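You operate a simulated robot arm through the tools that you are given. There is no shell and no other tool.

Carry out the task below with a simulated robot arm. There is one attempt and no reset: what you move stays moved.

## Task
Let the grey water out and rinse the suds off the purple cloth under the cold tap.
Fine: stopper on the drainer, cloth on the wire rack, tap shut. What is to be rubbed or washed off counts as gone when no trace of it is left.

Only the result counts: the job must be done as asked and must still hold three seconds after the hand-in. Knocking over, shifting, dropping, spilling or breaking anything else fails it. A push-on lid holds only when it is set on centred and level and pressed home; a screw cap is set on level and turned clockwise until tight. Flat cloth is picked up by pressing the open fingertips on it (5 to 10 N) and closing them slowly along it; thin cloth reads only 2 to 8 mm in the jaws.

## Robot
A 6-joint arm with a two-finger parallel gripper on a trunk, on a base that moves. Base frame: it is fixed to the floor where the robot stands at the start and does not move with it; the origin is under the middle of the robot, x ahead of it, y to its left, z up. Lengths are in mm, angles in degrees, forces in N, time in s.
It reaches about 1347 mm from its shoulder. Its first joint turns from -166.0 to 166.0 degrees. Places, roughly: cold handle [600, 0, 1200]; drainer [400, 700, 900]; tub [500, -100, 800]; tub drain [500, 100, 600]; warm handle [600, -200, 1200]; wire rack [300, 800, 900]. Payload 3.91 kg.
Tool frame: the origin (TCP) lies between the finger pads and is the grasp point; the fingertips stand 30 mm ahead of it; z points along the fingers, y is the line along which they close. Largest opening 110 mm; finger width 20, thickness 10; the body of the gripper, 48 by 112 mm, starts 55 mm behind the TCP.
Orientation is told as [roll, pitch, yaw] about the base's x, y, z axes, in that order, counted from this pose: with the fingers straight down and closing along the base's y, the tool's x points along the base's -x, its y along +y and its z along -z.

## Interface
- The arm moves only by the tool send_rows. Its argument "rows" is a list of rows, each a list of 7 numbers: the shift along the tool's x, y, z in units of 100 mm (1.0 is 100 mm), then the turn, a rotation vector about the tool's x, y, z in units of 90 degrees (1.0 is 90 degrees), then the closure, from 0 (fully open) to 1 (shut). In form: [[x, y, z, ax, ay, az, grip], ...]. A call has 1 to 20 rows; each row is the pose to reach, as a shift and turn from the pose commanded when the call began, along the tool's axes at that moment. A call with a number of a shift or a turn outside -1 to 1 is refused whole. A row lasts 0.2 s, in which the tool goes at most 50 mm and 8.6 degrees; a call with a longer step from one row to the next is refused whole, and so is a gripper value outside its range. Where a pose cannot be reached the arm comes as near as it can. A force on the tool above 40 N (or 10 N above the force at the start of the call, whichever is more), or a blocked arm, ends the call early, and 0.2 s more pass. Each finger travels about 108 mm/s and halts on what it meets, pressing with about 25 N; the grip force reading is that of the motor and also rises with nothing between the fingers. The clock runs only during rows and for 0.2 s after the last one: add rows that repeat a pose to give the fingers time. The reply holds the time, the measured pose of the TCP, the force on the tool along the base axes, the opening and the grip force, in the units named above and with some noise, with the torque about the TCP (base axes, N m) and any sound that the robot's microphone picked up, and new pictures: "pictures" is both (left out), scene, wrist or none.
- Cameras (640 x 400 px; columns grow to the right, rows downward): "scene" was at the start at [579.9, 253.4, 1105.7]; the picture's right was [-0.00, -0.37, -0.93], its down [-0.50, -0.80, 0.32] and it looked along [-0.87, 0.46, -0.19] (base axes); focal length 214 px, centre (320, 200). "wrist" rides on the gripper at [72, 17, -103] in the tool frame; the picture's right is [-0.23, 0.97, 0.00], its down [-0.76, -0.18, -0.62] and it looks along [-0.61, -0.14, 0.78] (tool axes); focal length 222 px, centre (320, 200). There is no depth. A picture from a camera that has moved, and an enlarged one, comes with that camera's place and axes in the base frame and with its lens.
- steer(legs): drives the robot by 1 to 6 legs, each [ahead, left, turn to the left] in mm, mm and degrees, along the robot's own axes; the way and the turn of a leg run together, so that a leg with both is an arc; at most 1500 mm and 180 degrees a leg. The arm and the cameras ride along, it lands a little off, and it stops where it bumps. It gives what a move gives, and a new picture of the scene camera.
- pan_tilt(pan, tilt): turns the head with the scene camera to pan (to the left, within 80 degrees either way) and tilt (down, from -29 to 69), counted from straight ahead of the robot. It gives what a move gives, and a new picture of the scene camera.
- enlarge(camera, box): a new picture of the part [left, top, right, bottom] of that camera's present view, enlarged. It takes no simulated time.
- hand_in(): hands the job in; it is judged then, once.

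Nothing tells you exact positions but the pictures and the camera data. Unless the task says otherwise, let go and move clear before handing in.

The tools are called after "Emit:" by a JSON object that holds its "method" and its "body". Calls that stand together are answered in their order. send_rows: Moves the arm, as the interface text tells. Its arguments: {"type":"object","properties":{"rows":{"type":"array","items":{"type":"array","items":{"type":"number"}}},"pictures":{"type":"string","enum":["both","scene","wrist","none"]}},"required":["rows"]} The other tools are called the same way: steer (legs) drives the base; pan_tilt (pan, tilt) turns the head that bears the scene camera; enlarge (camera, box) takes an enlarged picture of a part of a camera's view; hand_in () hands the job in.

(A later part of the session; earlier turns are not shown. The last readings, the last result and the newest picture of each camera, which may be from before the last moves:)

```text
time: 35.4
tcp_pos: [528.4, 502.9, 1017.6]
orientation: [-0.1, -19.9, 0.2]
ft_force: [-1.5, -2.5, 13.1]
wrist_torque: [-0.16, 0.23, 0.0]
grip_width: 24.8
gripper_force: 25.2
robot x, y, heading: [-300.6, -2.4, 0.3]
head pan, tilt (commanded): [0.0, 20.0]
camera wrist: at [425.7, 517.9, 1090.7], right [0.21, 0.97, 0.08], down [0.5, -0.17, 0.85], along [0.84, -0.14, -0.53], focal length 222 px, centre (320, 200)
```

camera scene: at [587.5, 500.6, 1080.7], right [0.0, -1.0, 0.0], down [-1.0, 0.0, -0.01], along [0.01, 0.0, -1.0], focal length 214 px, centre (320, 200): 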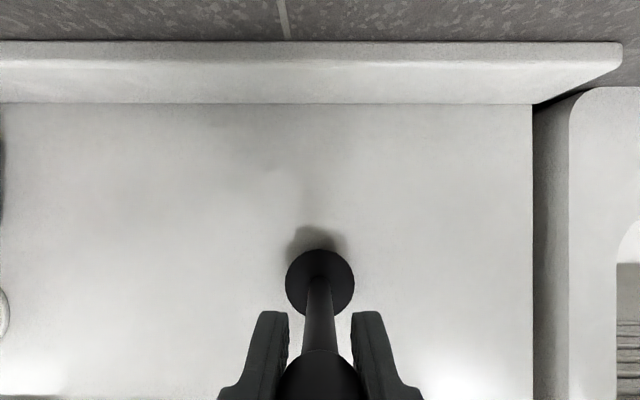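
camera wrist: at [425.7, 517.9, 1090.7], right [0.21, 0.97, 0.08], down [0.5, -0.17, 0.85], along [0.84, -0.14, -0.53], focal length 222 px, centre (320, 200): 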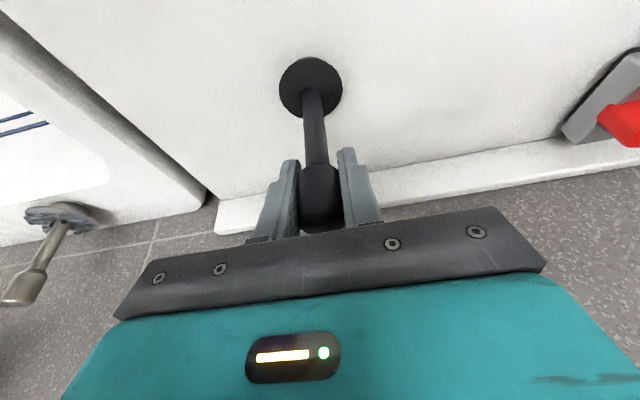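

The load is down to 13 N. I'll ease 1.5 mm more and open gently.

Emit:
{"method": "send_rows", "body": {"rows": [[-0.005, 0, -0.014, 0, 0, 0, 1], [-0.005, 0, -0.014, 0, 0, 0, 0.78], [-0.005, 0, -0.014, 0, 0, 0, 0.74], [-0.005, 0, -0.014, 0, 0, 0, 0.7], [-0.005, 0, -0.014, 0, 0, 0, 0.6], [-0.005, 0, -0.014, 0, 0, 0, 0.5], [-0.005, 0, -0.014, 0, 0, 0, 0.45], [-0.005, 0, -0.014, 0, 0, 0, 0.45]], "pictures": "both"}}

```text
time: 37.2
tcp_pos: [529.4, 501.4, 1021.4]
orientation: [0.0, -20.1, 0.2]
ft_force: [0.6, 1.2, -0.3]
wrist_torque: [0.01, 0.02, -0.01]
grip_width: 60.4
gripper_force: 0.1
robot x, y, heading: [-296.4, 3.7, 0.3]
head pan, tilt (commanded): [0.0, 20.0]
camera scene: at [589.1, 501.1, 1082.6], right [0.0, -1.0, 0.0], down [-1.0, 0.0, 0.0], along [0.0, 0.0, -1.0], focal length 214 px, centre (320, 200)
camera wrist: at [426.5, 517.7, 1092.8], right [0.21, 0.97, 0.08], down [0.5, -0.18, 0.85], along [0.84, -0.14, -0.53], focal length 222 px, centre (320, 200)
```

scene: 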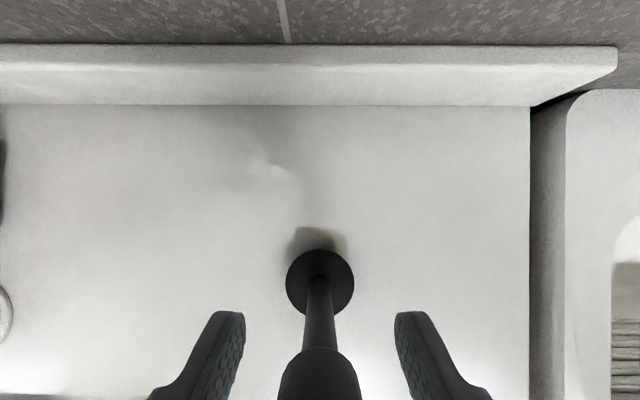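
wrist: 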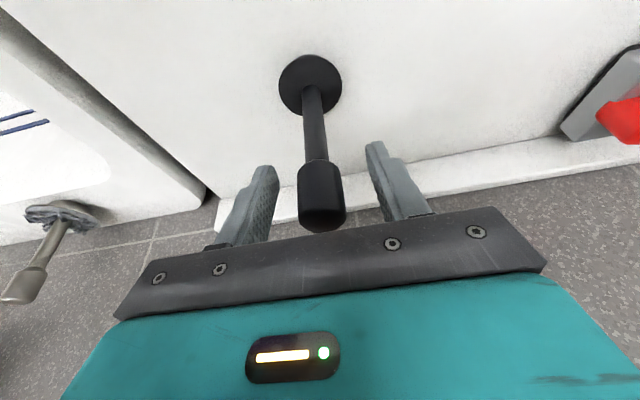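

The stopper stands upright on its disc. I withdraw back and up along the tool axis.

Emit:
{"method": "send_rows", "body": {"rows": [[0, 0, -0.3, 0, 0, 0, 0.45], [0, 0, -0.65, 0, 0, 0, 0.45], [0, 0, -1, 0, 0, 0, 0.45], [0, 0, -1, 0, 0, 0, 0.45]], "pictures": "both"}}

```text
time: 38.2
tcp_pos: [493.9, 499.7, 1116.4]
orientation: [0.0, -20.0, 0.2]
ft_force: [0.1, 0.8, 0.6]
wrist_torque: [-0.03, 0.0, -0.03]
grip_width: 60.3
gripper_force: 0.1
robot x, y, heading: [-301.9, -1.1, 0.0]
head pan, tilt (commanded): [0.0, 20.0]
camera scene: at [553.6, 498.6, 1178.2], right [0.0, -1.0, 0.0], down [-1.0, 0.0, 0.0], along [0.0, 0.0, -1.0], focal length 214 px, centre (320, 200)
camera wrist: at [391.0, 515.2, 1188.4], right [0.21, 0.97, 0.08], down [0.5, -0.18, 0.85], along [0.84, -0.14, -0.53], focal length 222 px, centre (320, 200)
```

scene: 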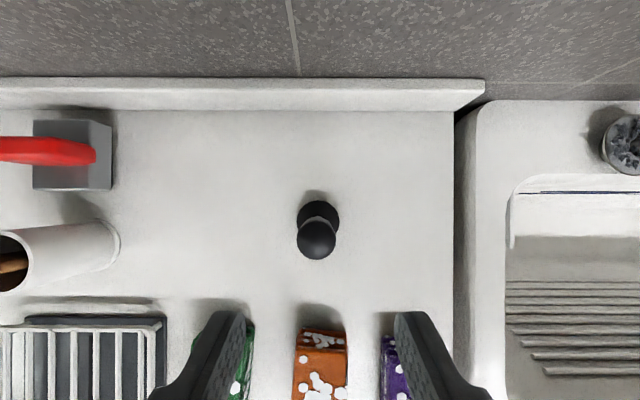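
wrist: 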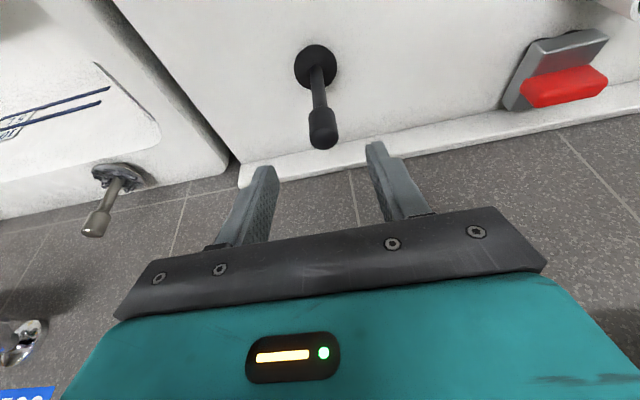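

The stopper is done. Now I go back over the cloths with the gripper upright for a close look at the purple one.

Emit:
{"method": "send_rows", "body": {"rows": [[0.25, -0.1, -0.09, 0, 0.06, 0, 0.3], [0.5, -0.2, -0.18, 0, 0.12, 0, 0.2], [0.75, -0.3, -0.27, 0, 0.18, 0, 0.1], [1, -0.4, -0.36, 0, 0.222, 0, 0], [1, -0.4, -0.36, 0, 0.222, 0, 0]], "pictures": "none"}}

Emit:
{"method": "send_rows", "body": {"rows": [[0.3, -0.1, 0, 0, 0, 0, 0], [0.6, -0.2, 0, 0, 0, 0, 0], [1, -0.3, 0, 0, 0, 0, 0], [1, -0.3, 0, 0, 0, 0, 0]], "pictures": "both"}}

```text
time: 39.4
tcp_pos: [387.1, 463.4, 1114.8]
orientation: [0.0, -0.1, 0.1]
ft_force: [-0.3, -0.6, 0.0]
wrist_torque: [0.01, -0.03, 0.01]
grip_width: 110.3
gripper_force: 0.1
robot x, y, heading: [-299.4, -1.1, 0.1]
head pan, tilt (commanded): [0.0, 20.0]
```

```text
time: 40.4
tcp_pos: [287.2, 430.6, 1115.6]
orientation: [0.0, 0.0, 0.2]
ft_force: [-0.2, -0.1, -0.3]
wrist_torque: [0.0, -0.03, 0.03]
grip_width: 109.9
gripper_force: 0.1
robot x, y, heading: [-296.8, 4.1, 0.1]
head pan, tilt (commanded): [0.0, 20.0]
camera scene: at [364.8, 430.0, 1153.1], right [0.0, -1.0, 0.0], down [-0.94, 0.0, 0.34], along [-0.34, 0.0, -0.94], focal length 214 px, centre (320, 200)
camera wrist: at [215.9, 446.7, 1218.6], right [0.22, 0.97, 0.0], down [0.76, -0.17, 0.62], along [0.61, -0.14, -0.78], focal length 222 px, centre (320, 200)
```

scene: 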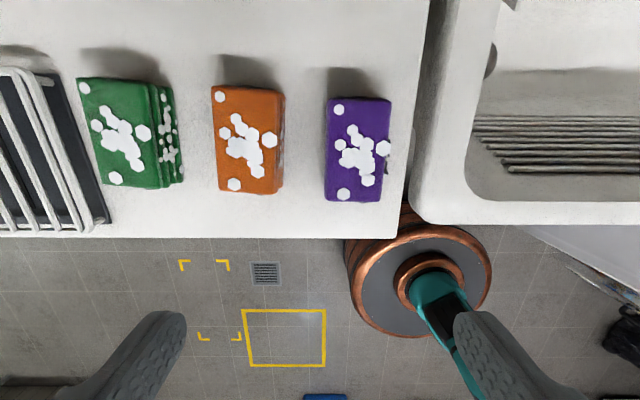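
wrist: 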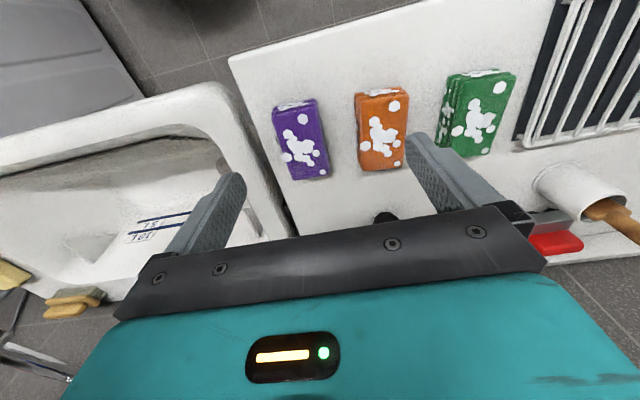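

Purple's top face spans about x 285–385, y 361–421, z ≈ 947, and has room on both sides. Before fetching it I need the tap running, so I'll take a close look at the cold lever.

Emit:
{"method": "send_rows", "body": {"rows": [[-0.05, -0.1, 0, 0, -0.09, 0, 0], [-0.1, -0.2, 0, 0, -0.18, 0, 0], [-0.15, -0.3, 0, 0, -0.27, 0, 0], [-0.2, -0.4, 0, 0, -0.36, 0, 0], [-0.25, -0.5, 0, 0, -0.45, 0, 0], [-0.3, -0.6, 0, 0, -0.54, 0, 0], [-0.35, -0.7, 0, 0, -0.63, 0, 0], [-0.4, -0.8, 0, 0, -0.72, 0, 0], [-0.45, -0.9, 0, 0, -0.81, 0, 0], [-0.5, -1, 0, 0, -0.9, 0, 0], [-0.5, -1, 0, 0, -0.98, 0, 0], [-0.5, -1, 0, 0, -1, 0, 0]], "pictures": "none"}}

Emit:
{"method": "send_rows", "body": {"rows": [[0, -0.35, 0.15, 0, 0, 0, 0], [0, -0.7, 0.3, 0, 0, 0, 0.4], [0, -1, 0.45, 0, 0, 0, 0.8], [0, -1, 0.45, 0, 0, 0, 1]], "pictures": "none"}}

Emit:
{"method": "send_rows", "body": {"rows": [[0, -0.35, 0.15, 0, 0, 0, 1], [0, -0.7, 0.3, 0, 0, 0, 1], [0, -1, 0.45, 0, 0, 0, 1], [0, -1, 0.45, 0, 0, 0, 1]], "pictures": "both"}}

```text
time: 43.0
tcp_pos: [339.3, 331.5, 1113.7]
orientation: [146.6, -89.8, -146.4]
ft_force: [0.0, 0.2, 0.5]
wrist_torque: [-0.01, 0.01, 0.0]
grip_width: 109.9
gripper_force: 0.1
robot x, y, heading: [-299.1, 1.6, 0.4]
head pan, tilt (commanded): [0.0, 20.0]
```

```text
time: 44.0
tcp_pos: [384.9, 232.3, 1114.9]
orientation: [174.5, -89.9, -174.2]
ft_force: [-0.6, -0.5, 0.7]
wrist_torque: [-0.02, -0.02, -0.01]
grip_width: 0.0
gripper_force: 25.5
robot x, y, heading: [-296.5, -1.6, 0.3]
head pan, tilt (commanded): [0.0, 20.0]
```

```text
time: 45.0
tcp_pos: [429.6, 130.7, 1114.9]
orientation: [-158.8, -90.0, 159.0]
ft_force: [0.3, -0.1, 0.1]
wrist_torque: [0.01, 0.0, 0.0]
grip_width: 0.1
gripper_force: 25.2
robot x, y, heading: [-298.1, 4.0, 0.3]
head pan, tilt (commanded): [0.0, 20.0]
camera scene: at [392.8, 129.0, 1192.8], right [0.0, -1.0, 0.0], down [-0.34, 0.0, -0.94], along [0.94, 0.0, -0.34], focal length 214 px, centre (320, 200)
camera wrist: at [327.5, 146.0, 1041.7], right [0.0, 0.97, 0.23], down [-0.62, -0.18, 0.76], along [0.78, -0.14, 0.61], focal length 222 px, centre (320, 200)
```

scene: 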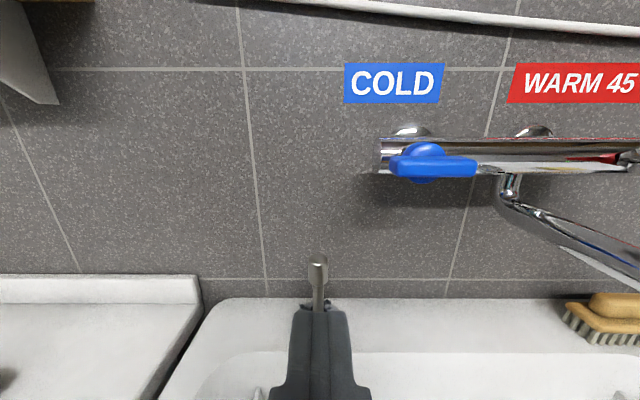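
wrist: 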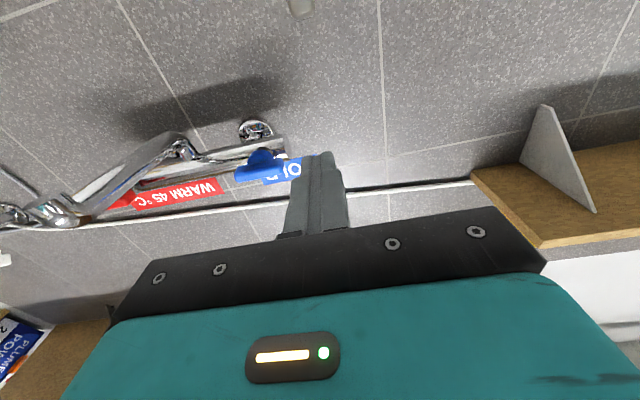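

Emit:
{"method": "enlarge", "body": {"camera": "scene", "box": [340, 100, 560, 240]}}

Emit:
{"method": "enlarge", "body": {"camera": "wrist", "box": [20, 80, 340, 240]}}

```text
2.86 times, centred on (450, 170) of scene
camera zoom: at [392.8, 129.0, 1192.8], right [0.0, -1.0, 0.0], down [-0.34, 0.0, -0.94], along [0.94, 0.0, -0.34], focal length 613 px, centre (-51, 286)
```

zoom: 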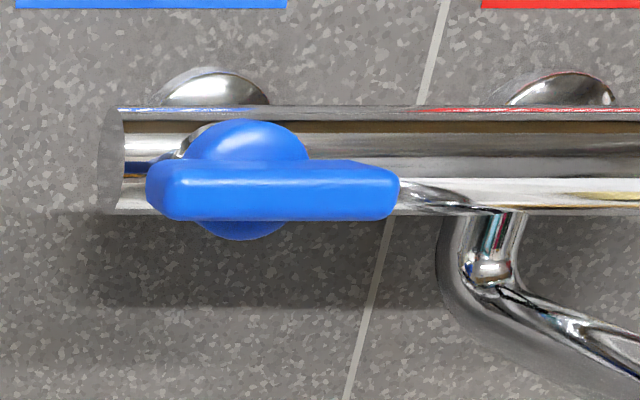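

```text
2.00 times, centred on (180, 160) of wrist
camera zoom: at [327.5, 146.0, 1041.7], right [0.0, 0.97, 0.23], down [-0.62, -0.18, 0.76], along [0.78, -0.14, 0.61], focal length 444 px, centre (600, 280)
```

zoom: 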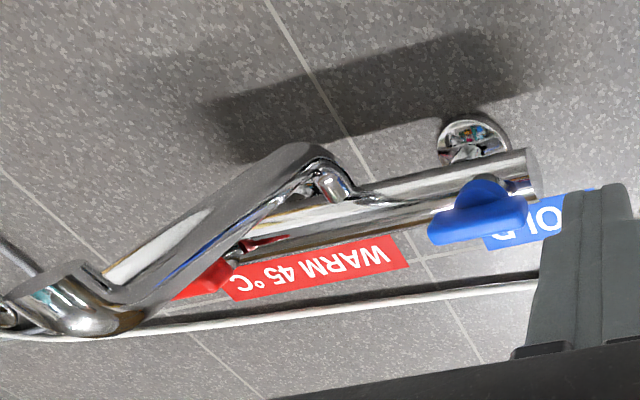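

The handle is a horizontal bar on a front-facing dome, at about y 8–76, z 1161, x 555, with its axis at about y 41. I'll use the closed fingers as a poker on its left end; first I move into position above that end.

Emit:
{"method": "send_rows", "body": {"rows": [[-0.3, -0.22, 0.05, 0, 0, 0, 1], [-0.6, -0.45, 0.12, 0, 0, 0, 1], [-0.79, -0.63, 0.2, 0, 0, 0, 1], [-0.79, -0.63, 0.2, 0, 0, 0, 1]], "pictures": "none"}}

Emit:
{"method": "send_rows", "body": {"rows": [[0, 0, 0.25, 0, 0, 0, 1], [0, 0, 0.5, 0, 0, 0, 1], [0, 0, 0.5, 0, 0, 0, 1]], "pictures": "both"}}

```text
time: 46.0
tcp_pos: [449.3, 67.6, 1193.5]
orientation: [-169.1, -90.1, 169.4]
ft_force: [0.2, -0.4, -0.1]
wrist_torque: [0.01, 0.05, 0.02]
grip_width: 0.0
gripper_force: 25.0
robot x, y, heading: [-298.6, -1.3, 0.3]
head pan, tilt (commanded): [0.0, 20.0]
```

```text
time: 46.8
tcp_pos: [498.5, 66.8, 1193.7]
orientation: [-165.7, -90.0, 166.1]
ft_force: [-0.5, 0.2, 0.6]
wrist_torque: [-0.04, 0.0, 0.02]
grip_width: 0.0
gripper_force: 25.1
robot x, y, heading: [-299.0, -0.7, 0.4]
head pan, tilt (commanded): [0.0, 20.0]
camera scene: at [461.2, 65.9, 1272.2], right [0.0, -1.0, 0.0], down [-0.34, 0.0, -0.94], along [0.94, 0.0, -0.34], focal length 214 px, centre (320, 200)
camera wrist: at [396.0, 82.9, 1121.1], right [0.0, 0.97, 0.23], down [-0.62, -0.18, 0.76], along [0.78, -0.14, 0.61], focal length 222 px, centre (320, 200)
```

scene: 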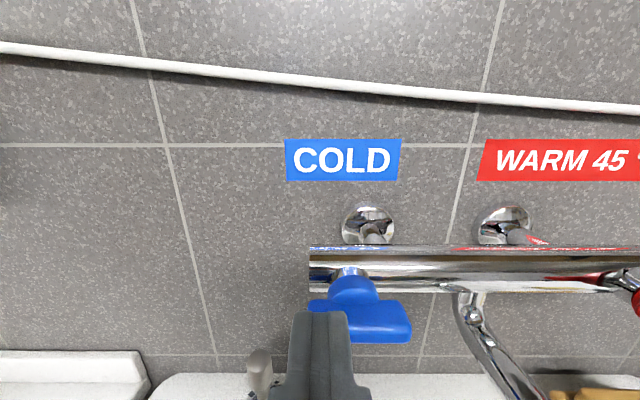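
wrist: 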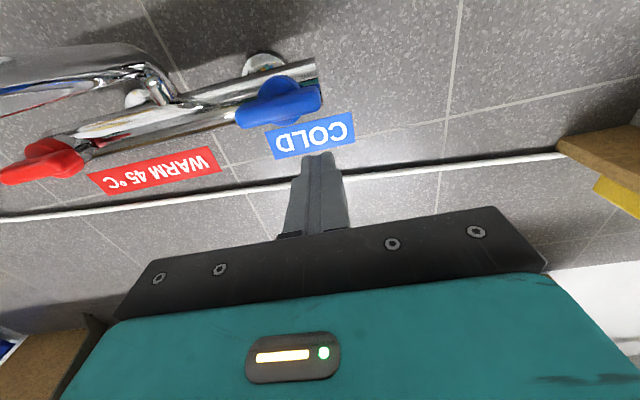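

Emit:
{"method": "enlarge", "body": {"camera": "scene", "box": [270, 220, 470, 380]}}

Emit:
{"method": "enlarge", "body": {"camera": "wrist", "box": [180, 40, 380, 180]}}

```text
2.50 times, centred on (370, 300) of scene
camera zoom: at [461.2, 65.9, 1272.2], right [0.0, -1.0, 0.0], down [-0.34, 0.0, -0.94], along [0.94, 0.0, -0.34], focal length 536 px, centre (195, -50)
```

zoom: 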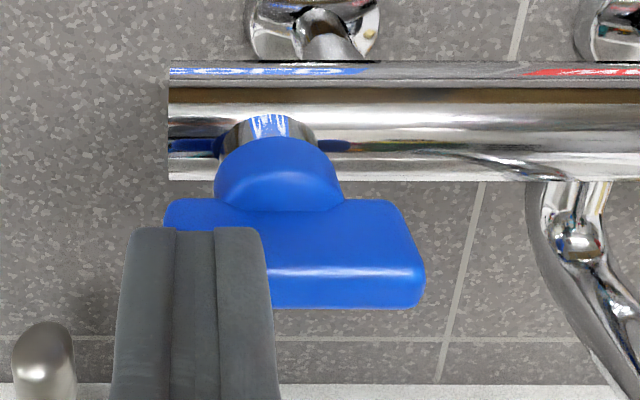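

```text
2.86 times, centred on (280, 110) of wrist
camera zoom: at [396.0, 82.9, 1121.1], right [0.0, 0.97, 0.23], down [-0.62, -0.18, 0.76], along [0.78, -0.14, 0.61], focal length 635 px, centre (434, 457)
```

zoom: 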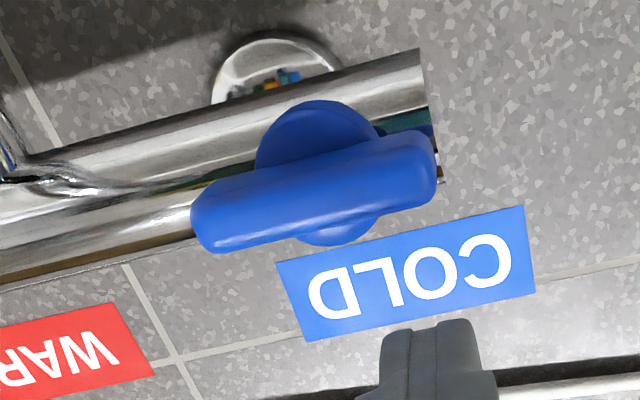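

The handle is a T-bar about 60 mm long (y 14–74), 10 mm thick at z 1156–1165, x 548–568, with its axis at y ≈ 43.5. I'll advance the fingertips above its left end, then press down to turn it anticlockwise.

Emit:
{"method": "send_rows", "body": {"rows": [[0, 0, 0.17, 0, 0, 0, 1], [0, 0, 0.33, 0, 0, 0, 1], [0, 0, 0.33, 0, 0, 0, 1]], "pictures": "none"}}

Emit:
{"method": "send_rows", "body": {"rows": [[0.08, 0, 0, 0, 0, 0, 1], [0.16, 0, 0, 0, 0, 0, 1], [0.2, 0.01, 0, 0, 0, 0, 1], [0.24, 0.02, 0, 0, 0, 0, 1], [0.27, 0.03, 0, 0, 0, 0, 1]], "pictures": "both"}}

```text
time: 47.6
tcp_pos: [531.8, 68.8, 1194.3]
orientation: [169.9, -90.0, -169.7]
ft_force: [-0.3, -0.1, -0.1]
wrist_torque: [-0.01, 0.01, 0.05]
grip_width: 0.3
gripper_force: 25.2
robot x, y, heading: [-295.5, -0.4, 0.3]
head pan, tilt (commanded): [0.0, 20.0]
```

```text
time: 48.8
tcp_pos: [533.0, 72.6, 1166.3]
orientation: [-89.8, -90.0, 90.0]
ft_force: [0.6, 0.2, 2.1]
wrist_torque: [-0.02, -0.04, -0.04]
grip_width: 0.0
gripper_force: 24.8
robot x, y, heading: [-298.1, -0.6, 0.1]
head pan, tilt (commanded): [0.0, 20.0]
camera scene: at [495.2, 70.6, 1244.7], right [0.0, -1.0, 0.0], down [-0.34, 0.0, -0.94], along [0.94, 0.0, -0.34], focal length 214 px, centre (320, 200)
camera wrist: at [429.9, 87.6, 1093.6], right [0.0, 0.97, 0.23], down [-0.62, -0.18, 0.76], along [0.78, -0.14, 0.61], focal length 222 px, centre (320, 200)
```

scene: 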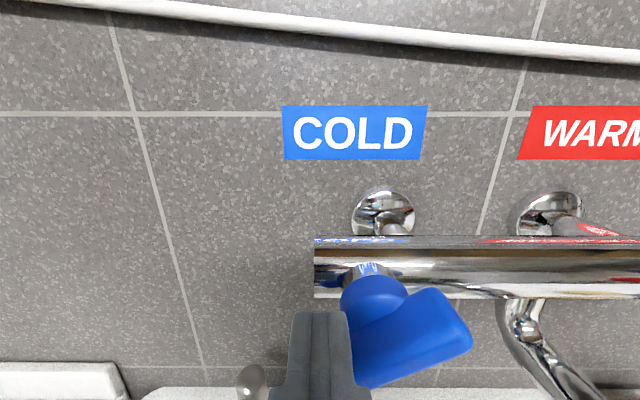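
wrist: 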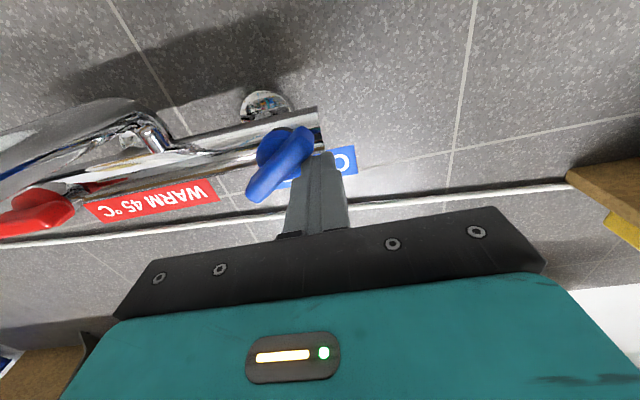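

The handle turns easily anticlockwise, now about 25° open. I'll continue along the arc to about 60° and check for water.

Emit:
{"method": "send_rows", "body": {"rows": [[0.06, 0.005, 0, 0, 0, 0, 1], [0.127, 0.0, 0, 0, 0, 0, 1], [0.165, -0.01, 0, 0, 0, 0, 1], [0.195, -0.024, 0, 0, 0, 0, 1], [0.195, -0.024, 0, 0, 0, 0, 1]], "pictures": "both"}}

```text
time: 50.0
tcp_pos: [532.3, 71.5, 1146.8]
orientation: [21.6, -90.0, -21.4]
ft_force: [-0.5, 0.7, 0.1]
wrist_torque: [0.02, -0.01, 0.01]
grip_width: 0.2
gripper_force: 24.6
robot x, y, heading: [-299.2, 1.5, 0.1]
head pan, tilt (commanded): [0.0, 20.0]
camera scene: at [495.6, 69.1, 1225.3], right [0.0, -1.0, 0.0], down [-0.34, 0.0, -0.94], along [0.94, 0.0, -0.34], focal length 214 px, centre (320, 200)
camera wrist: at [430.4, 86.1, 1074.2], right [0.0, 0.97, 0.23], down [-0.62, -0.18, 0.76], along [0.78, -0.14, 0.61], focal length 222 px, centre (320, 200)
```

scene: 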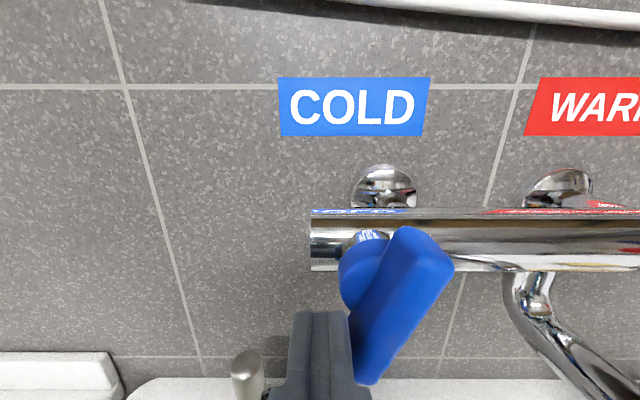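
wrist: 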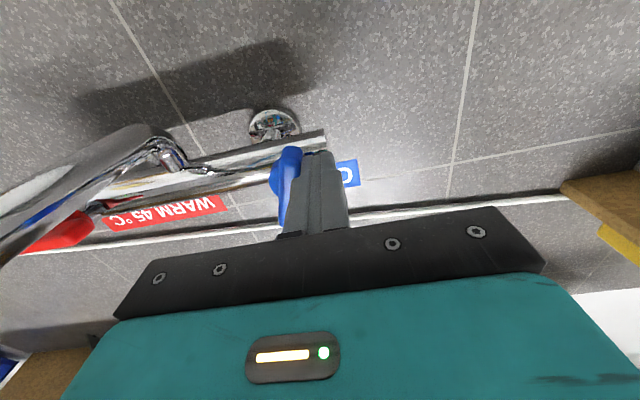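

The handle is at roughly 55–60°. I'll back off and look at the spout for water.

Emit:
{"method": "send_rows", "body": {"rows": [[0, 0.05, -0.3, 0, 0, 0, 1], [0, 0.1, -0.65, 0, 0, 0, 1], [0, 0.2, -1, 0, 0, 0, 1], [0, 0.2, -1, 0, 0, 0, 1]], "pictures": "both"}}

Emit:
{"method": "send_rows", "body": {"rows": [[0, 0.3, -0.3, 0, 0, 0, 1], [0, 0.65, -0.65, 0, 0, 0, 1], [0, 0.9, -1, 0, 0, 0, 1], [0, 0.9, -1, 0, 0, 0, 1]], "pictures": "both"}}

```text
time: 51.0
tcp_pos: [433.0, 89.5, 1149.2]
orientation: [145.6, -90.0, -145.4]
ft_force: [0.1, -0.6, 0.6]
wrist_torque: [0.01, -0.05, -0.02]
grip_width: 0.0
gripper_force: 24.9
robot x, y, heading: [-297.9, 1.0, 0.3]
head pan, tilt (commanded): [0.0, 20.0]
camera scene: at [395.5, 87.8, 1227.2], right [0.0, -1.0, 0.0], down [-0.34, 0.0, -0.94], along [0.94, 0.0, -0.34], focal length 214 px, centre (320, 200)
camera wrist: at [330.3, 104.9, 1076.2], right [0.0, 0.97, 0.23], down [-0.62, -0.18, 0.76], along [0.78, -0.14, 0.61], focal length 222 px, centre (320, 200)
```

scene: 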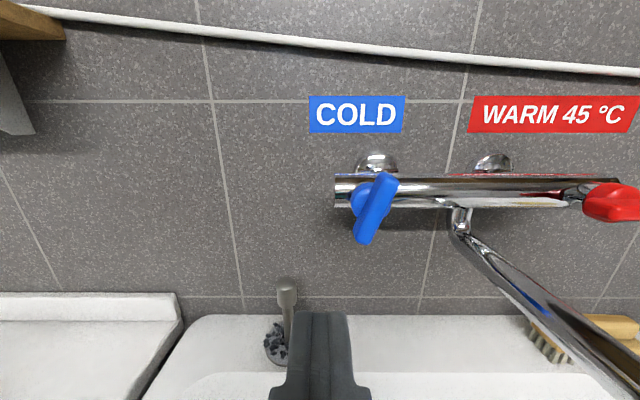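
wrist: 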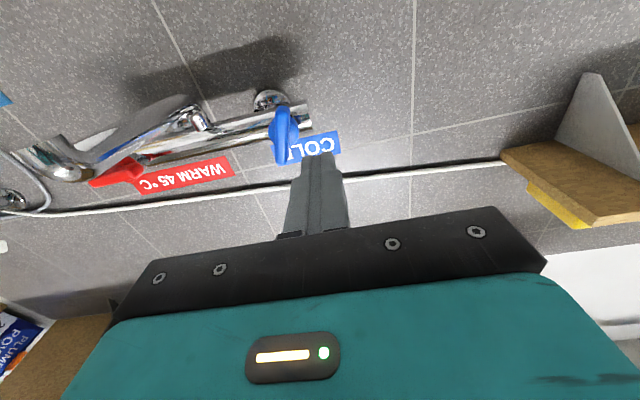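

```text
time: 52.0
tcp_pos: [332.3, 179.7, 1146.0]
orientation: [-101.4, -90.0, 101.7]
ft_force: [0.0, -0.5, 1.1]
wrist_torque: [-0.02, -0.01, -0.01]
grip_width: 0.0
gripper_force: 24.6
robot x, y, heading: [-300.9, 0.1, 0.1]
head pan, tilt (commanded): [0.0, 20.0]
camera scene: at [295.0, 178.8, 1225.3], right [0.0, -1.0, 0.0], down [-0.34, 0.0, -0.94], along [0.94, 0.0, -0.34], focal length 214 px, centre (320, 200)
camera wrist: at [229.7, 195.7, 1074.2], right [0.0, 0.97, 0.23], down [-0.62, -0.18, 0.76], along [0.78, -0.14, 0.61], focal length 222 px, centre (320, 200)
```

scene: 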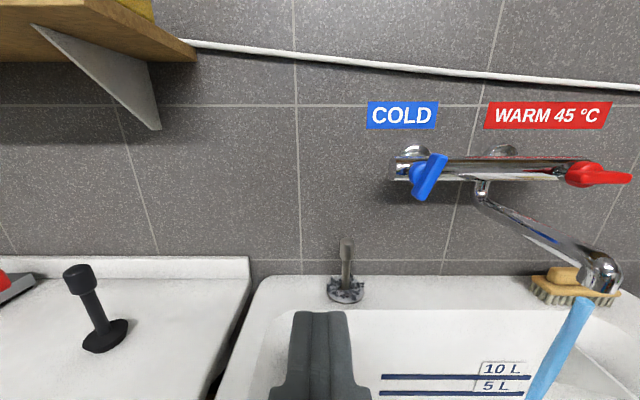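
wrist: 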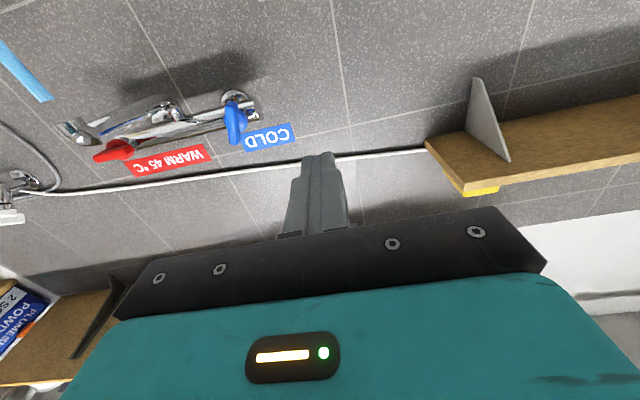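

Water is running from the spout as a stream near [449, -66]. Now I'll fetch the purple cloth with the gripper pitched about 60° forward, holding it by its near end so the rest sticks out into the stream.

Emit:
{"method": "send_rows", "body": {"rows": [[0.12, 0.2, -0.18, 0, 0.07, 0, 0.9], [0.24, 0.4, -0.36, 0, 0.14, 0, 0.7], [0.36, 0.6, -0.54, 0, 0.21, 0, 0.5], [0.48, 0.8, -0.72, 0, 0.28, 0, 0.3], [0.6, 1, -0.9, 0, 0.333, 0, 0.18], [0.6, 1, -0.9, 0, 0.333, 0, 0.18]], "pictures": "none"}}

Emit:
{"method": "send_rows", "body": {"rows": [[0, 0.35, 0, 0, 0, 0, 0.18], [0, 0.7, 0, 0, 0, 0, 0.18], [0, 1, 0, 0, 0, 0, 0.18], [0, 1, 0, 0, 0, 0, 0.18]], "pictures": "both"}}

```text
time: 53.4
tcp_pos: [242.4, 279.2, 1086.9]
orientation: [0.0, -60.0, 0.3]
ft_force: [-0.4, -0.2, -0.4]
wrist_torque: [-0.01, 0.01, -0.01]
grip_width: 90.0
gripper_force: 0.0
robot x, y, heading: [-298.4, -1.4, 0.1]
head pan, tilt (commanded): [0.0, 20.0]
```

```text
time: 54.4
tcp_pos: [241.1, 380.4, 1087.2]
orientation: [0.1, -60.1, 0.1]
ft_force: [0.8, 0.6, -0.1]
wrist_torque: [0.02, 0.0, -0.03]
grip_width: 90.1
gripper_force: 0.2
robot x, y, heading: [-299.1, -1.4, 0.3]
head pan, tilt (commanded): [0.0, 20.0]
camera scene: at [247.9, 379.3, 1172.9], right [0.0, -1.0, 0.0], down [-0.77, 0.0, -0.64], along [0.64, 0.0, -0.77], focal length 214 px, centre (320, 200)
camera wrist: at [116.6, 396.1, 1075.0], right [0.11, 0.97, 0.2], down [-0.16, -0.18, 0.97], along [0.98, -0.14, 0.14], focal length 222 px, centre (320, 200)
```

scene: 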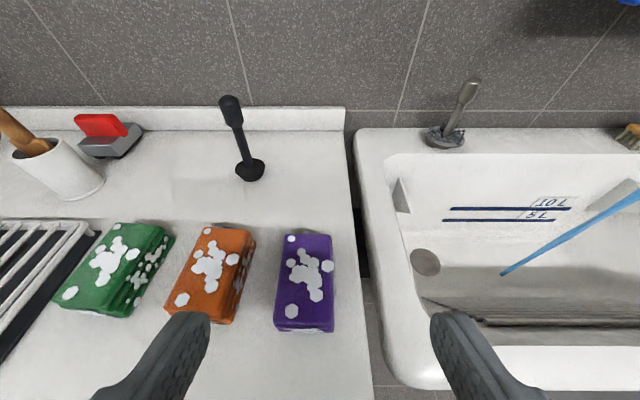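
wrist: 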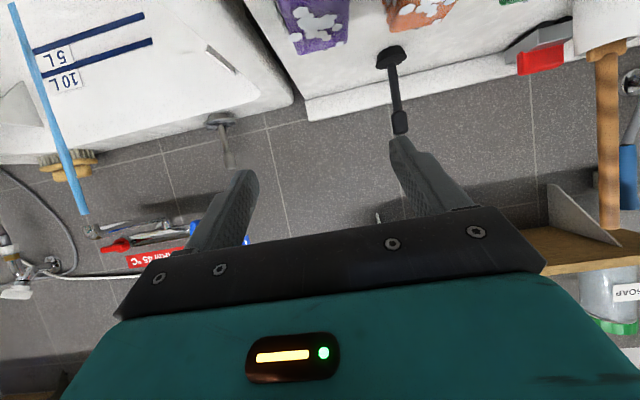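

The tub has drained and the drain hole shows. The purple cloth lies at x 283–380, y 366–420, top about z 948. I'll go to a pre-grasp point in front of and above it.

Emit:
{"method": "send_rows", "body": {"rows": [[0.3, 0.05, 0.17, 0, 0, 0, 0.18], [0.6, 0.1, 0.34, 0, 0, 0, 0.18], [0.888, 0.13, 0.5, 0, 0, 0, 0.18], [0.888, 0.13, 0.5, 0, 0, 0, 0.18]], "pictures": "both"}}

```text
time: 55.4
tcp_pos: [240.5, 392.4, 984.7]
orientation: [0.0, -60.1, 0.2]
ft_force: [0.1, 0.5, 0.6]
wrist_torque: [-0.01, 0.01, 0.02]
grip_width: 90.2
gripper_force: 0.1
robot x, y, heading: [-297.1, -4.6, 0.3]
head pan, tilt (commanded): [0.0, 20.0]
camera scene: at [247.2, 390.5, 1071.6], right [0.0, -1.0, 0.0], down [-0.77, 0.0, -0.64], along [0.64, 0.0, -0.77], focal length 214 px, centre (320, 200)
camera wrist: at [115.9, 407.3, 973.7], right [0.11, 0.97, 0.2], down [-0.16, -0.18, 0.97], along [0.98, -0.14, 0.14], focal length 222 px, centre (320, 200)
```

scene: 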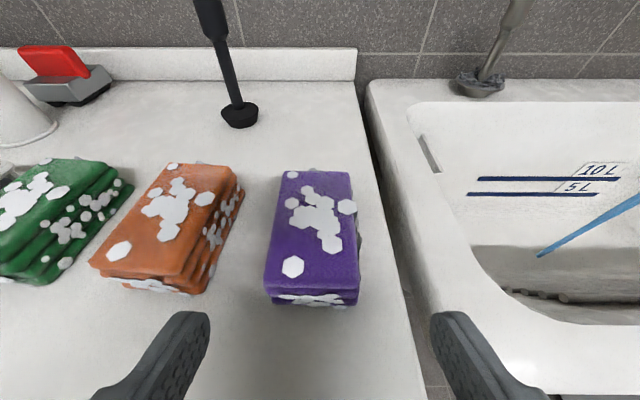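
wrist: 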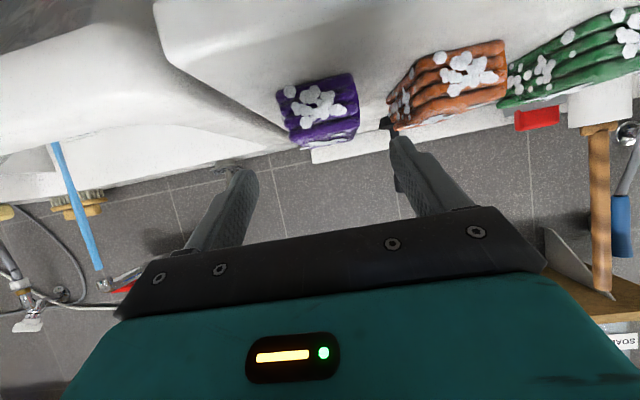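

The cloth is about 52 mm wide and 32 mm high, with the drainer at z ≈ 920. I'll advance along the fingers to straddle its near half.

Emit:
{"method": "send_rows", "body": {"rows": [[-0.01, 0, 0.2, 0, 0, 0, 0.18], [-0.02, 0, 0.4, 0, 0, 0, 0.18], [-0.03, 0.006, 0.6, 0, 0, 0, 0.18], [-0.038, 0.006, 0.786, 0, 0, 0, 0.18], [-0.038, 0.006, 0.786, 0, 0, 0, 0.18]], "pictures": "both"}}

```text
time: 56.6
tcp_pos: [310.5, 392.6, 950.2]
orientation: [0.0, -60.1, 0.3]
ft_force: [0.2, -0.6, -0.7]
wrist_torque: [-0.01, 0.02, -0.01]
grip_width: 90.2
gripper_force: 0.0
robot x, y, heading: [-299.3, -1.6, 0.2]
head pan, tilt (commanded): [0.0, 20.0]
camera scene: at [317.6, 391.3, 1035.9], right [0.0, -1.0, 0.0], down [-0.77, 0.0, -0.64], along [0.64, 0.0, -0.77], focal length 214 px, centre (320, 200)
camera wrist: at [186.2, 408.1, 938.1], right [0.11, 0.97, 0.2], down [-0.16, -0.18, 0.97], along [0.98, -0.14, 0.14], focal length 222 px, centre (320, 200)
```

scene: 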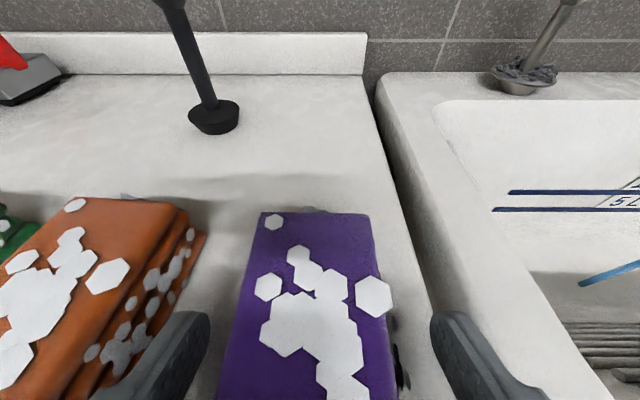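
wrist: 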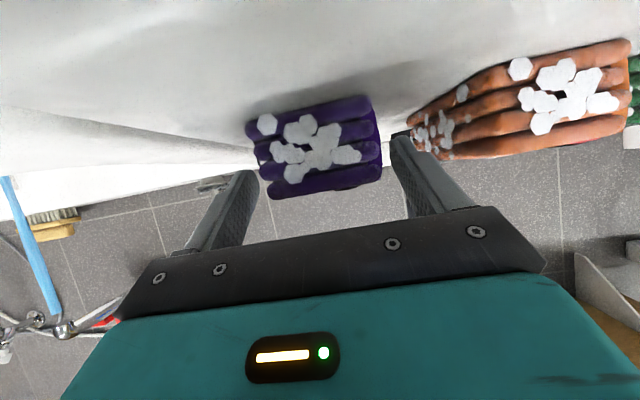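

The fingers straddle the purple cloth. I'm closing gently.

Emit:
{"method": "send_rows", "body": {"rows": [[0, 0, 0, 0, 0, 0, 0.3], [0, 0, 0, 0, 0, 0, 0.4], [0, 0, 0, 0, 0, 0, 0.5], [0, 0, 0, 0, 0, 0, 0.6], [0, 0, 0, 0, 0, 0, 0.7], [0, 0, 0, 0, 0, 0, 0.85], [0, 0, 0, 0, 0, 0, 1], [0, 0, 0, 0, 0, 0, 1]], "pictures": "both"}}

```text
time: 58.4
tcp_pos: [311.5, 392.7, 949.1]
orientation: [0.0, -60.1, 0.1]
ft_force: [0.2, 0.1, -0.1]
wrist_torque: [0.01, 0.0, 0.06]
grip_width: 59.1
gripper_force: 24.7
robot x, y, heading: [-300.3, -0.2, 0.4]
head pan, tilt (commanded): [0.0, 20.0]
camera scene: at [317.4, 391.4, 1036.1], right [0.0, -1.0, 0.0], down [-0.77, 0.0, -0.64], along [0.64, 0.0, -0.77], focal length 214 px, centre (320, 200)
camera wrist: at [186.1, 408.1, 938.2], right [0.11, 0.97, 0.2], down [-0.16, -0.18, 0.97], along [0.98, -0.14, 0.14], focal length 222 px, centre (320, 200)
```

scene: 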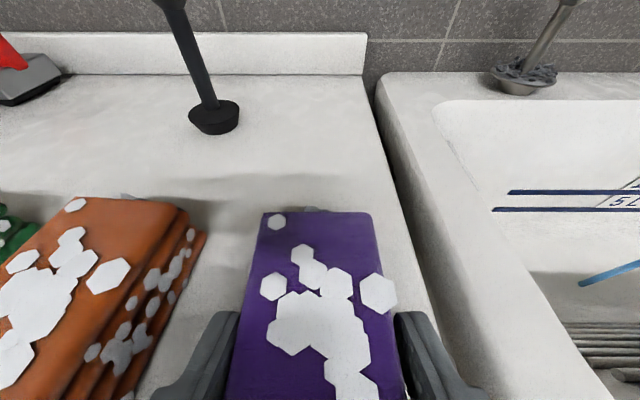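
wrist: 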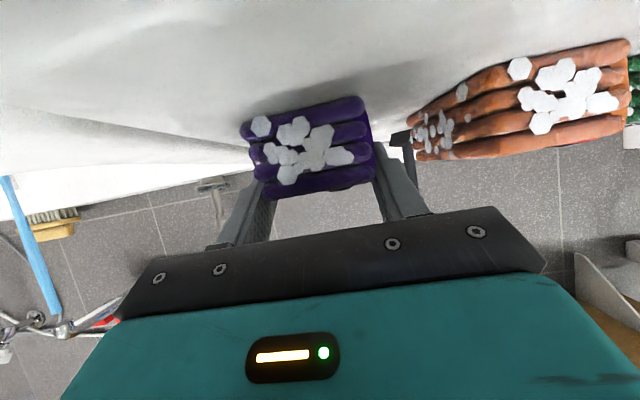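

I hold it at 59 mm. Now I lift straight up.

Emit:
{"method": "send_rows", "body": {"rows": [[-0.09, 0, -0.05, 0, 0, 0, 1], [-0.26, 0, -0.15, 0, 0, 0, 1], [-0.52, 0, -0.3, 0, 0, 0, 1], [-0.78, 0, -0.45, 0, 0, 0, 1], [-0.866, 0, -0.5, 0, 0, 0, 1], [-0.866, 0, -0.5, 0, 0, 0, 1]], "pictures": "both"}}

```text
time: 59.8
tcp_pos: [310.7, 392.6, 1048.9]
orientation: [-0.1, -60.2, 0.2]
ft_force: [0.3, 0.2, -0.9]
wrist_torque: [-0.01, 0.03, 0.02]
grip_width: 59.3
gripper_force: 25.2
robot x, y, heading: [-301.1, 2.2, 0.2]
head pan, tilt (commanded): [0.0, 20.0]
camera scene: at [317.3, 390.7, 1134.1], right [0.0, -1.0, 0.0], down [-0.77, 0.0, -0.64], along [0.64, 0.0, -0.77], focal length 214 px, centre (320, 200)
camera wrist: at [186.0, 407.5, 1036.2], right [0.11, 0.97, 0.2], down [-0.16, -0.18, 0.97], along [0.98, -0.14, 0.14], focal length 222 px, centre (320, 200)
```

scene: 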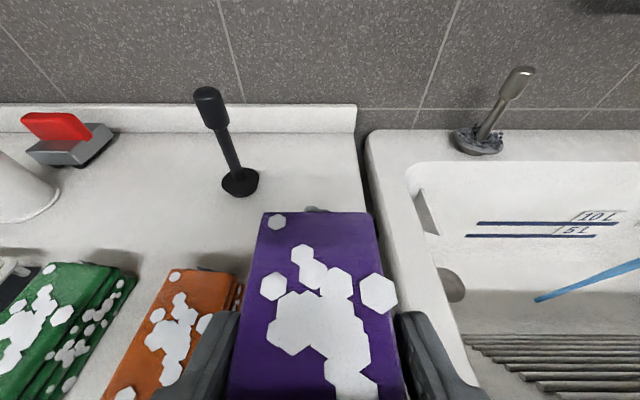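
wrist: 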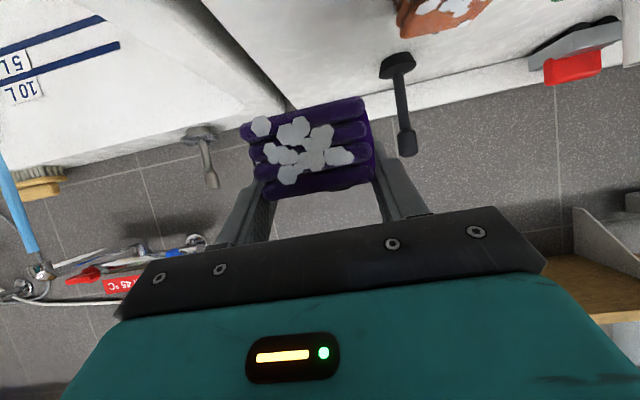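

The cloth lifts as a firm block. I tilt the head out of the way and carry the cloth right, toward the stream.

Emit:
{"method": "pan_tilt", "body": {"pan": 0, "tilt": 40}}

Emit:
{"method": "send_rows", "body": {"rows": [[0, -0.3, 0, 0, 0, 0, 1], [0, -0.65, 0, 0, 0, 0, 1], [0, -1, 0, 0, 0, 0, 1]], "pictures": "none"}}

Emit:
{"method": "send_rows", "body": {"rows": [[0, -0.3, 0, 0, 0, 0, 1], [0, -0.65, 0, 0, 0, 0, 1], [0, -1, 0, 0, 0, 0, 1]], "pictures": "none"}}

Emit:
{"method": "send_rows", "body": {"rows": [[0.1, -0.3, 0.2, 0, 0, 0, 1], [0.2, -0.65, 0.4, 0, 0, 0, 1], [0.35, -1, 0.66, 0, 0, 0, 1], [0.35, -1, 0.66, 0, 0, 0, 1]], "pictures": "scene"}}

```text
time: 60.6
tcp_pos: [311.3, 391.6, 1046.9]
orientation: [0.1, -60.1, 0.2]
ft_force: [-0.2, -0.5, -1.2]
wrist_torque: [-0.03, -0.01, 0.01]
grip_width: 59.2
gripper_force: 24.9
robot x, y, heading: [-297.0, -2.7, 0.3]
head pan, tilt (commanded): [0.0, 40.0]
camera scene: at [294.7, 390.7, 1110.7], right [0.0, -1.0, 0.0], down [-0.94, 0.0, -0.34], along [0.34, 0.0, -0.94], focal length 214 px, centre (320, 200)
```

scene: 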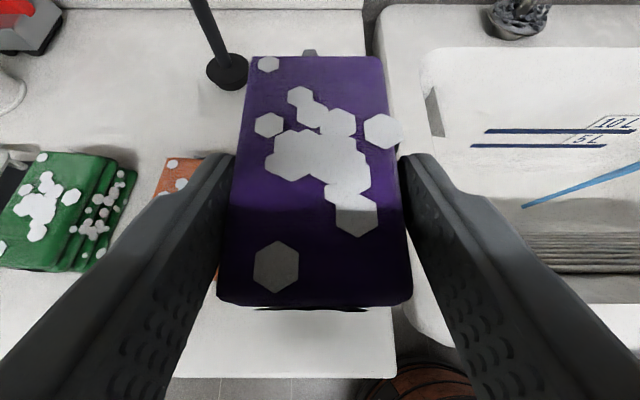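

```text
time: 61.4
tcp_pos: [309.5, 291.6, 1048.7]
orientation: [0.0, -60.1, 0.4]
ft_force: [-0.4, 0.4, -0.6]
wrist_torque: [-0.01, 0.0, -0.02]
grip_width: 58.9
gripper_force: 25.4
robot x, y, heading: [-300.1, -0.9, 0.1]
head pan, tilt (commanded): [0.0, 40.0]
```

```text
time: 62.2
tcp_pos: [311.2, 192.1, 1048.9]
orientation: [0.1, -60.1, 0.3]
ft_force: [-0.1, 0.6, -0.7]
wrist_torque: [-0.01, 0.01, -0.02]
grip_width: 59.2
gripper_force: 25.3
robot x, y, heading: [-300.9, -3.1, 0.2]
head pan, tilt (commanded): [0.0, 40.0]
```

```text
time: 63.2
tcp_pos: [352.9, 92.2, 986.4]
orientation: [0.0, -60.1, 0.2]
ft_force: [0.4, 0.0, -1.0]
wrist_torque: [-0.01, -0.01, 0.0]
grip_width: 59.1
gripper_force: 25.1
robot x, y, heading: [-299.5, -3.7, 0.3]
head pan, tilt (commanded): [0.0, 40.0]
camera scene: at [336.6, 91.4, 1048.5], right [0.0, -1.0, 0.0], down [-0.94, 0.0, -0.34], along [0.34, 0.0, -0.94], focal length 214 px, centre (320, 200)
```

scene: 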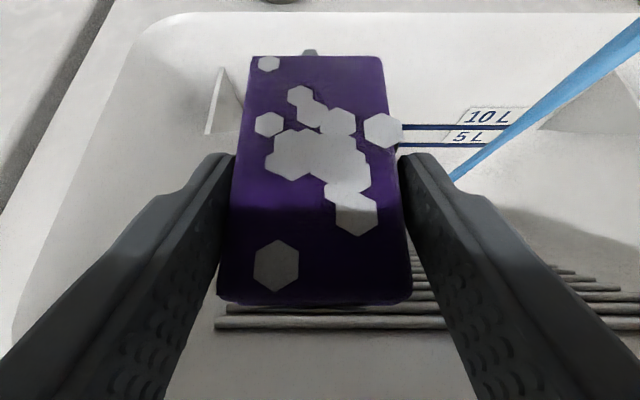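

The head's view shows the whole top face with its suds patches and the blue stream to the right. I continue to the stream's y.

Emit:
{"method": "send_rows", "body": {"rows": [[0, -0.3, 0, 0, 0, 0, 1], [0, -0.65, 0, 0, 0, 0, 1], [0, -1, 0, 0, 0, 0, 1], [0, -1, 0, 0, 0, 0, 1]], "pictures": "both"}}

```text
time: 64.2
tcp_pos: [355.2, -6.7, 985.1]
orientation: [0.0, -60.1, 0.4]
ft_force: [-0.3, 0.0, -0.5]
wrist_torque: [0.02, -0.01, -0.01]
grip_width: 59.2
gripper_force: 25.2
robot x, y, heading: [-298.8, -4.7, 0.1]
head pan, tilt (commanded): [0.0, 40.0]
camera scene: at [338.5, -7.9, 1048.7], right [0.0, -1.0, 0.0], down [-0.94, 0.0, -0.34], along [0.34, 0.0, -0.94], focal length 214 px, centre (320, 200)
camera wrist: at [229.9, 8.9, 974.0], right [0.11, 0.97, 0.2], down [-0.16, -0.18, 0.97], along [0.98, -0.14, 0.14], focal length 222 px, centre (320, 200)
```

scene: 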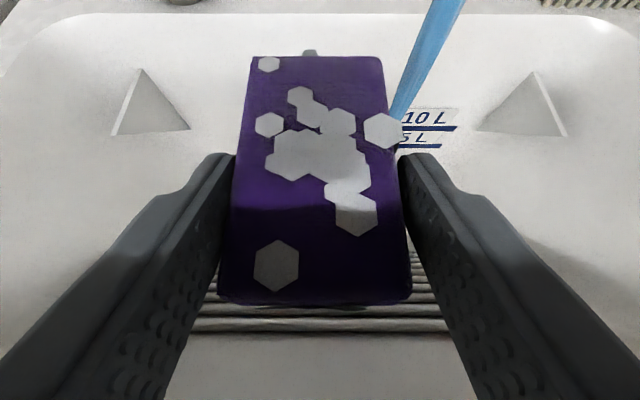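
wrist: 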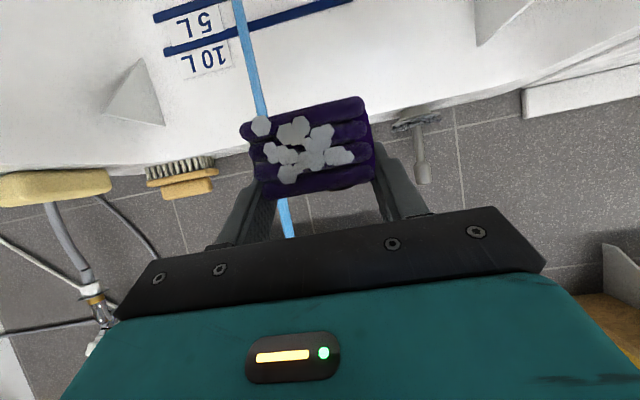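

The stream is at roughly [442, -61]. I'll align y with it, keeping the cloth's front end just short of it.

Emit:
{"method": "send_rows", "body": {"rows": [[0, -0.27, 0, 0, 0, 0, 1], [0, -0.54, 0, 0, 0, 0, 1], [0, -0.54, 0, 0, 0, 0, 1]], "pictures": "both"}}

```text
time: 65.0
tcp_pos: [352.1, -61.0, 985.6]
orientation: [0.1, -60.1, 0.2]
ft_force: [0.5, 0.2, 0.4]
wrist_torque: [0.02, 0.01, 0.0]
grip_width: 59.2
gripper_force: 24.7
robot x, y, heading: [-301.3, 0.7, 0.3]
head pan, tilt (commanded): [0.0, 40.0]
camera scene: at [336.9, -62.4, 1048.8], right [0.0, -1.0, 0.0], down [-0.94, 0.0, -0.34], along [0.34, 0.0, -0.94], focal length 214 px, centre (320, 200)
camera wrist: at [228.3, -45.5, 974.1], right [0.11, 0.97, 0.2], down [-0.16, -0.18, 0.97], along [0.98, -0.14, 0.14], focal length 222 px, centre (320, 200)
```

scene: 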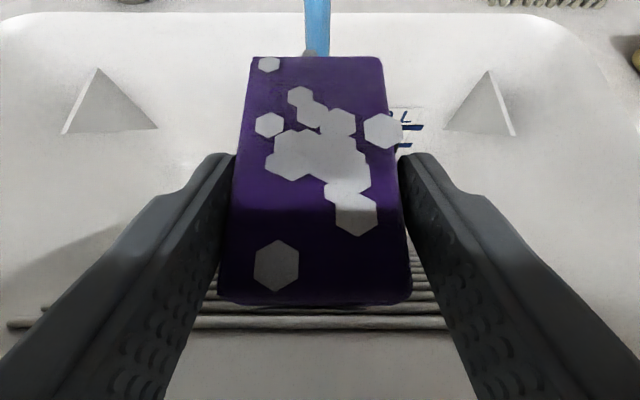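
wrist: 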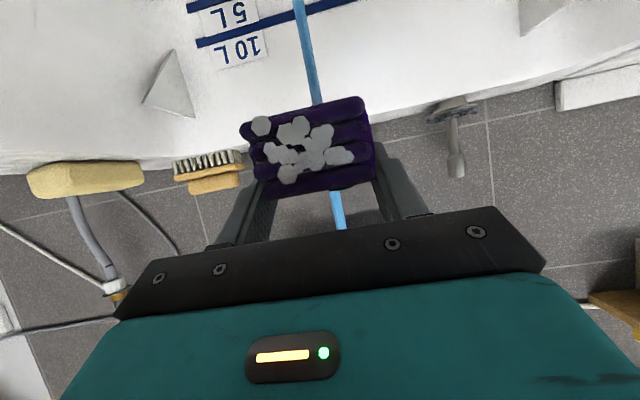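

The stream stands right at the cloth's far end, y ≈ -61.5, about 11 mm wide. I advance the cloth into it and watch the suds.

Emit:
{"method": "send_rows", "body": {"rows": [[-0.05, 0, 0.087, 0, 0, 0, 1], [-0.1, 0, 0.173, 0, 0, 0, 1], [-0.15, 0, 0.26, 0, 0, 0, 1], [-0.2, 0, 0.346, 0, 0, 0, 1], [-0.2, 0, 0.346, 0, 0, 0, 1], [-0.2, 0, 0.346, 0, 0, 0, 1], [-0.2, 0, 0.346, 0, 0, 0, 1]], "pictures": "both"}}

```text
time: 66.6
tcp_pos: [390.9, -62.2, 986.2]
orientation: [0.0, -60.0, 0.3]
ft_force: [-0.8, -0.3, -0.3]
wrist_torque: [-0.02, 0.0, -0.02]
grip_width: 59.2
gripper_force: 25.0
robot x, y, heading: [-302.8, -2.3, 0.2]
head pan, tilt (commanded): [0.0, 40.0]
camera scene: at [375.1, -63.0, 1049.1], right [0.0, -1.0, 0.0], down [-0.94, 0.0, -0.34], along [0.34, 0.0, -0.94], focal length 214 px, centre (320, 200)
camera wrist: at [266.5, -46.1, 974.4], right [0.11, 0.97, 0.2], down [-0.16, -0.18, 0.97], along [0.98, -0.14, 0.14], focal length 222 px, centre (320, 200)
```

scene: 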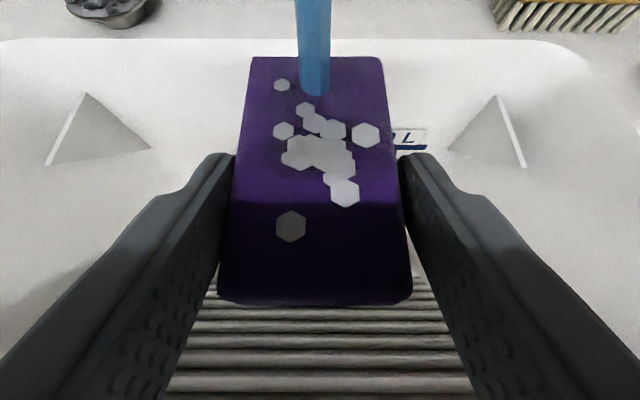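
wrist: 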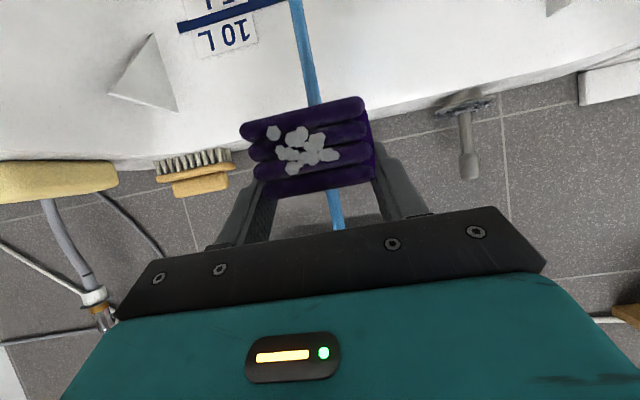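

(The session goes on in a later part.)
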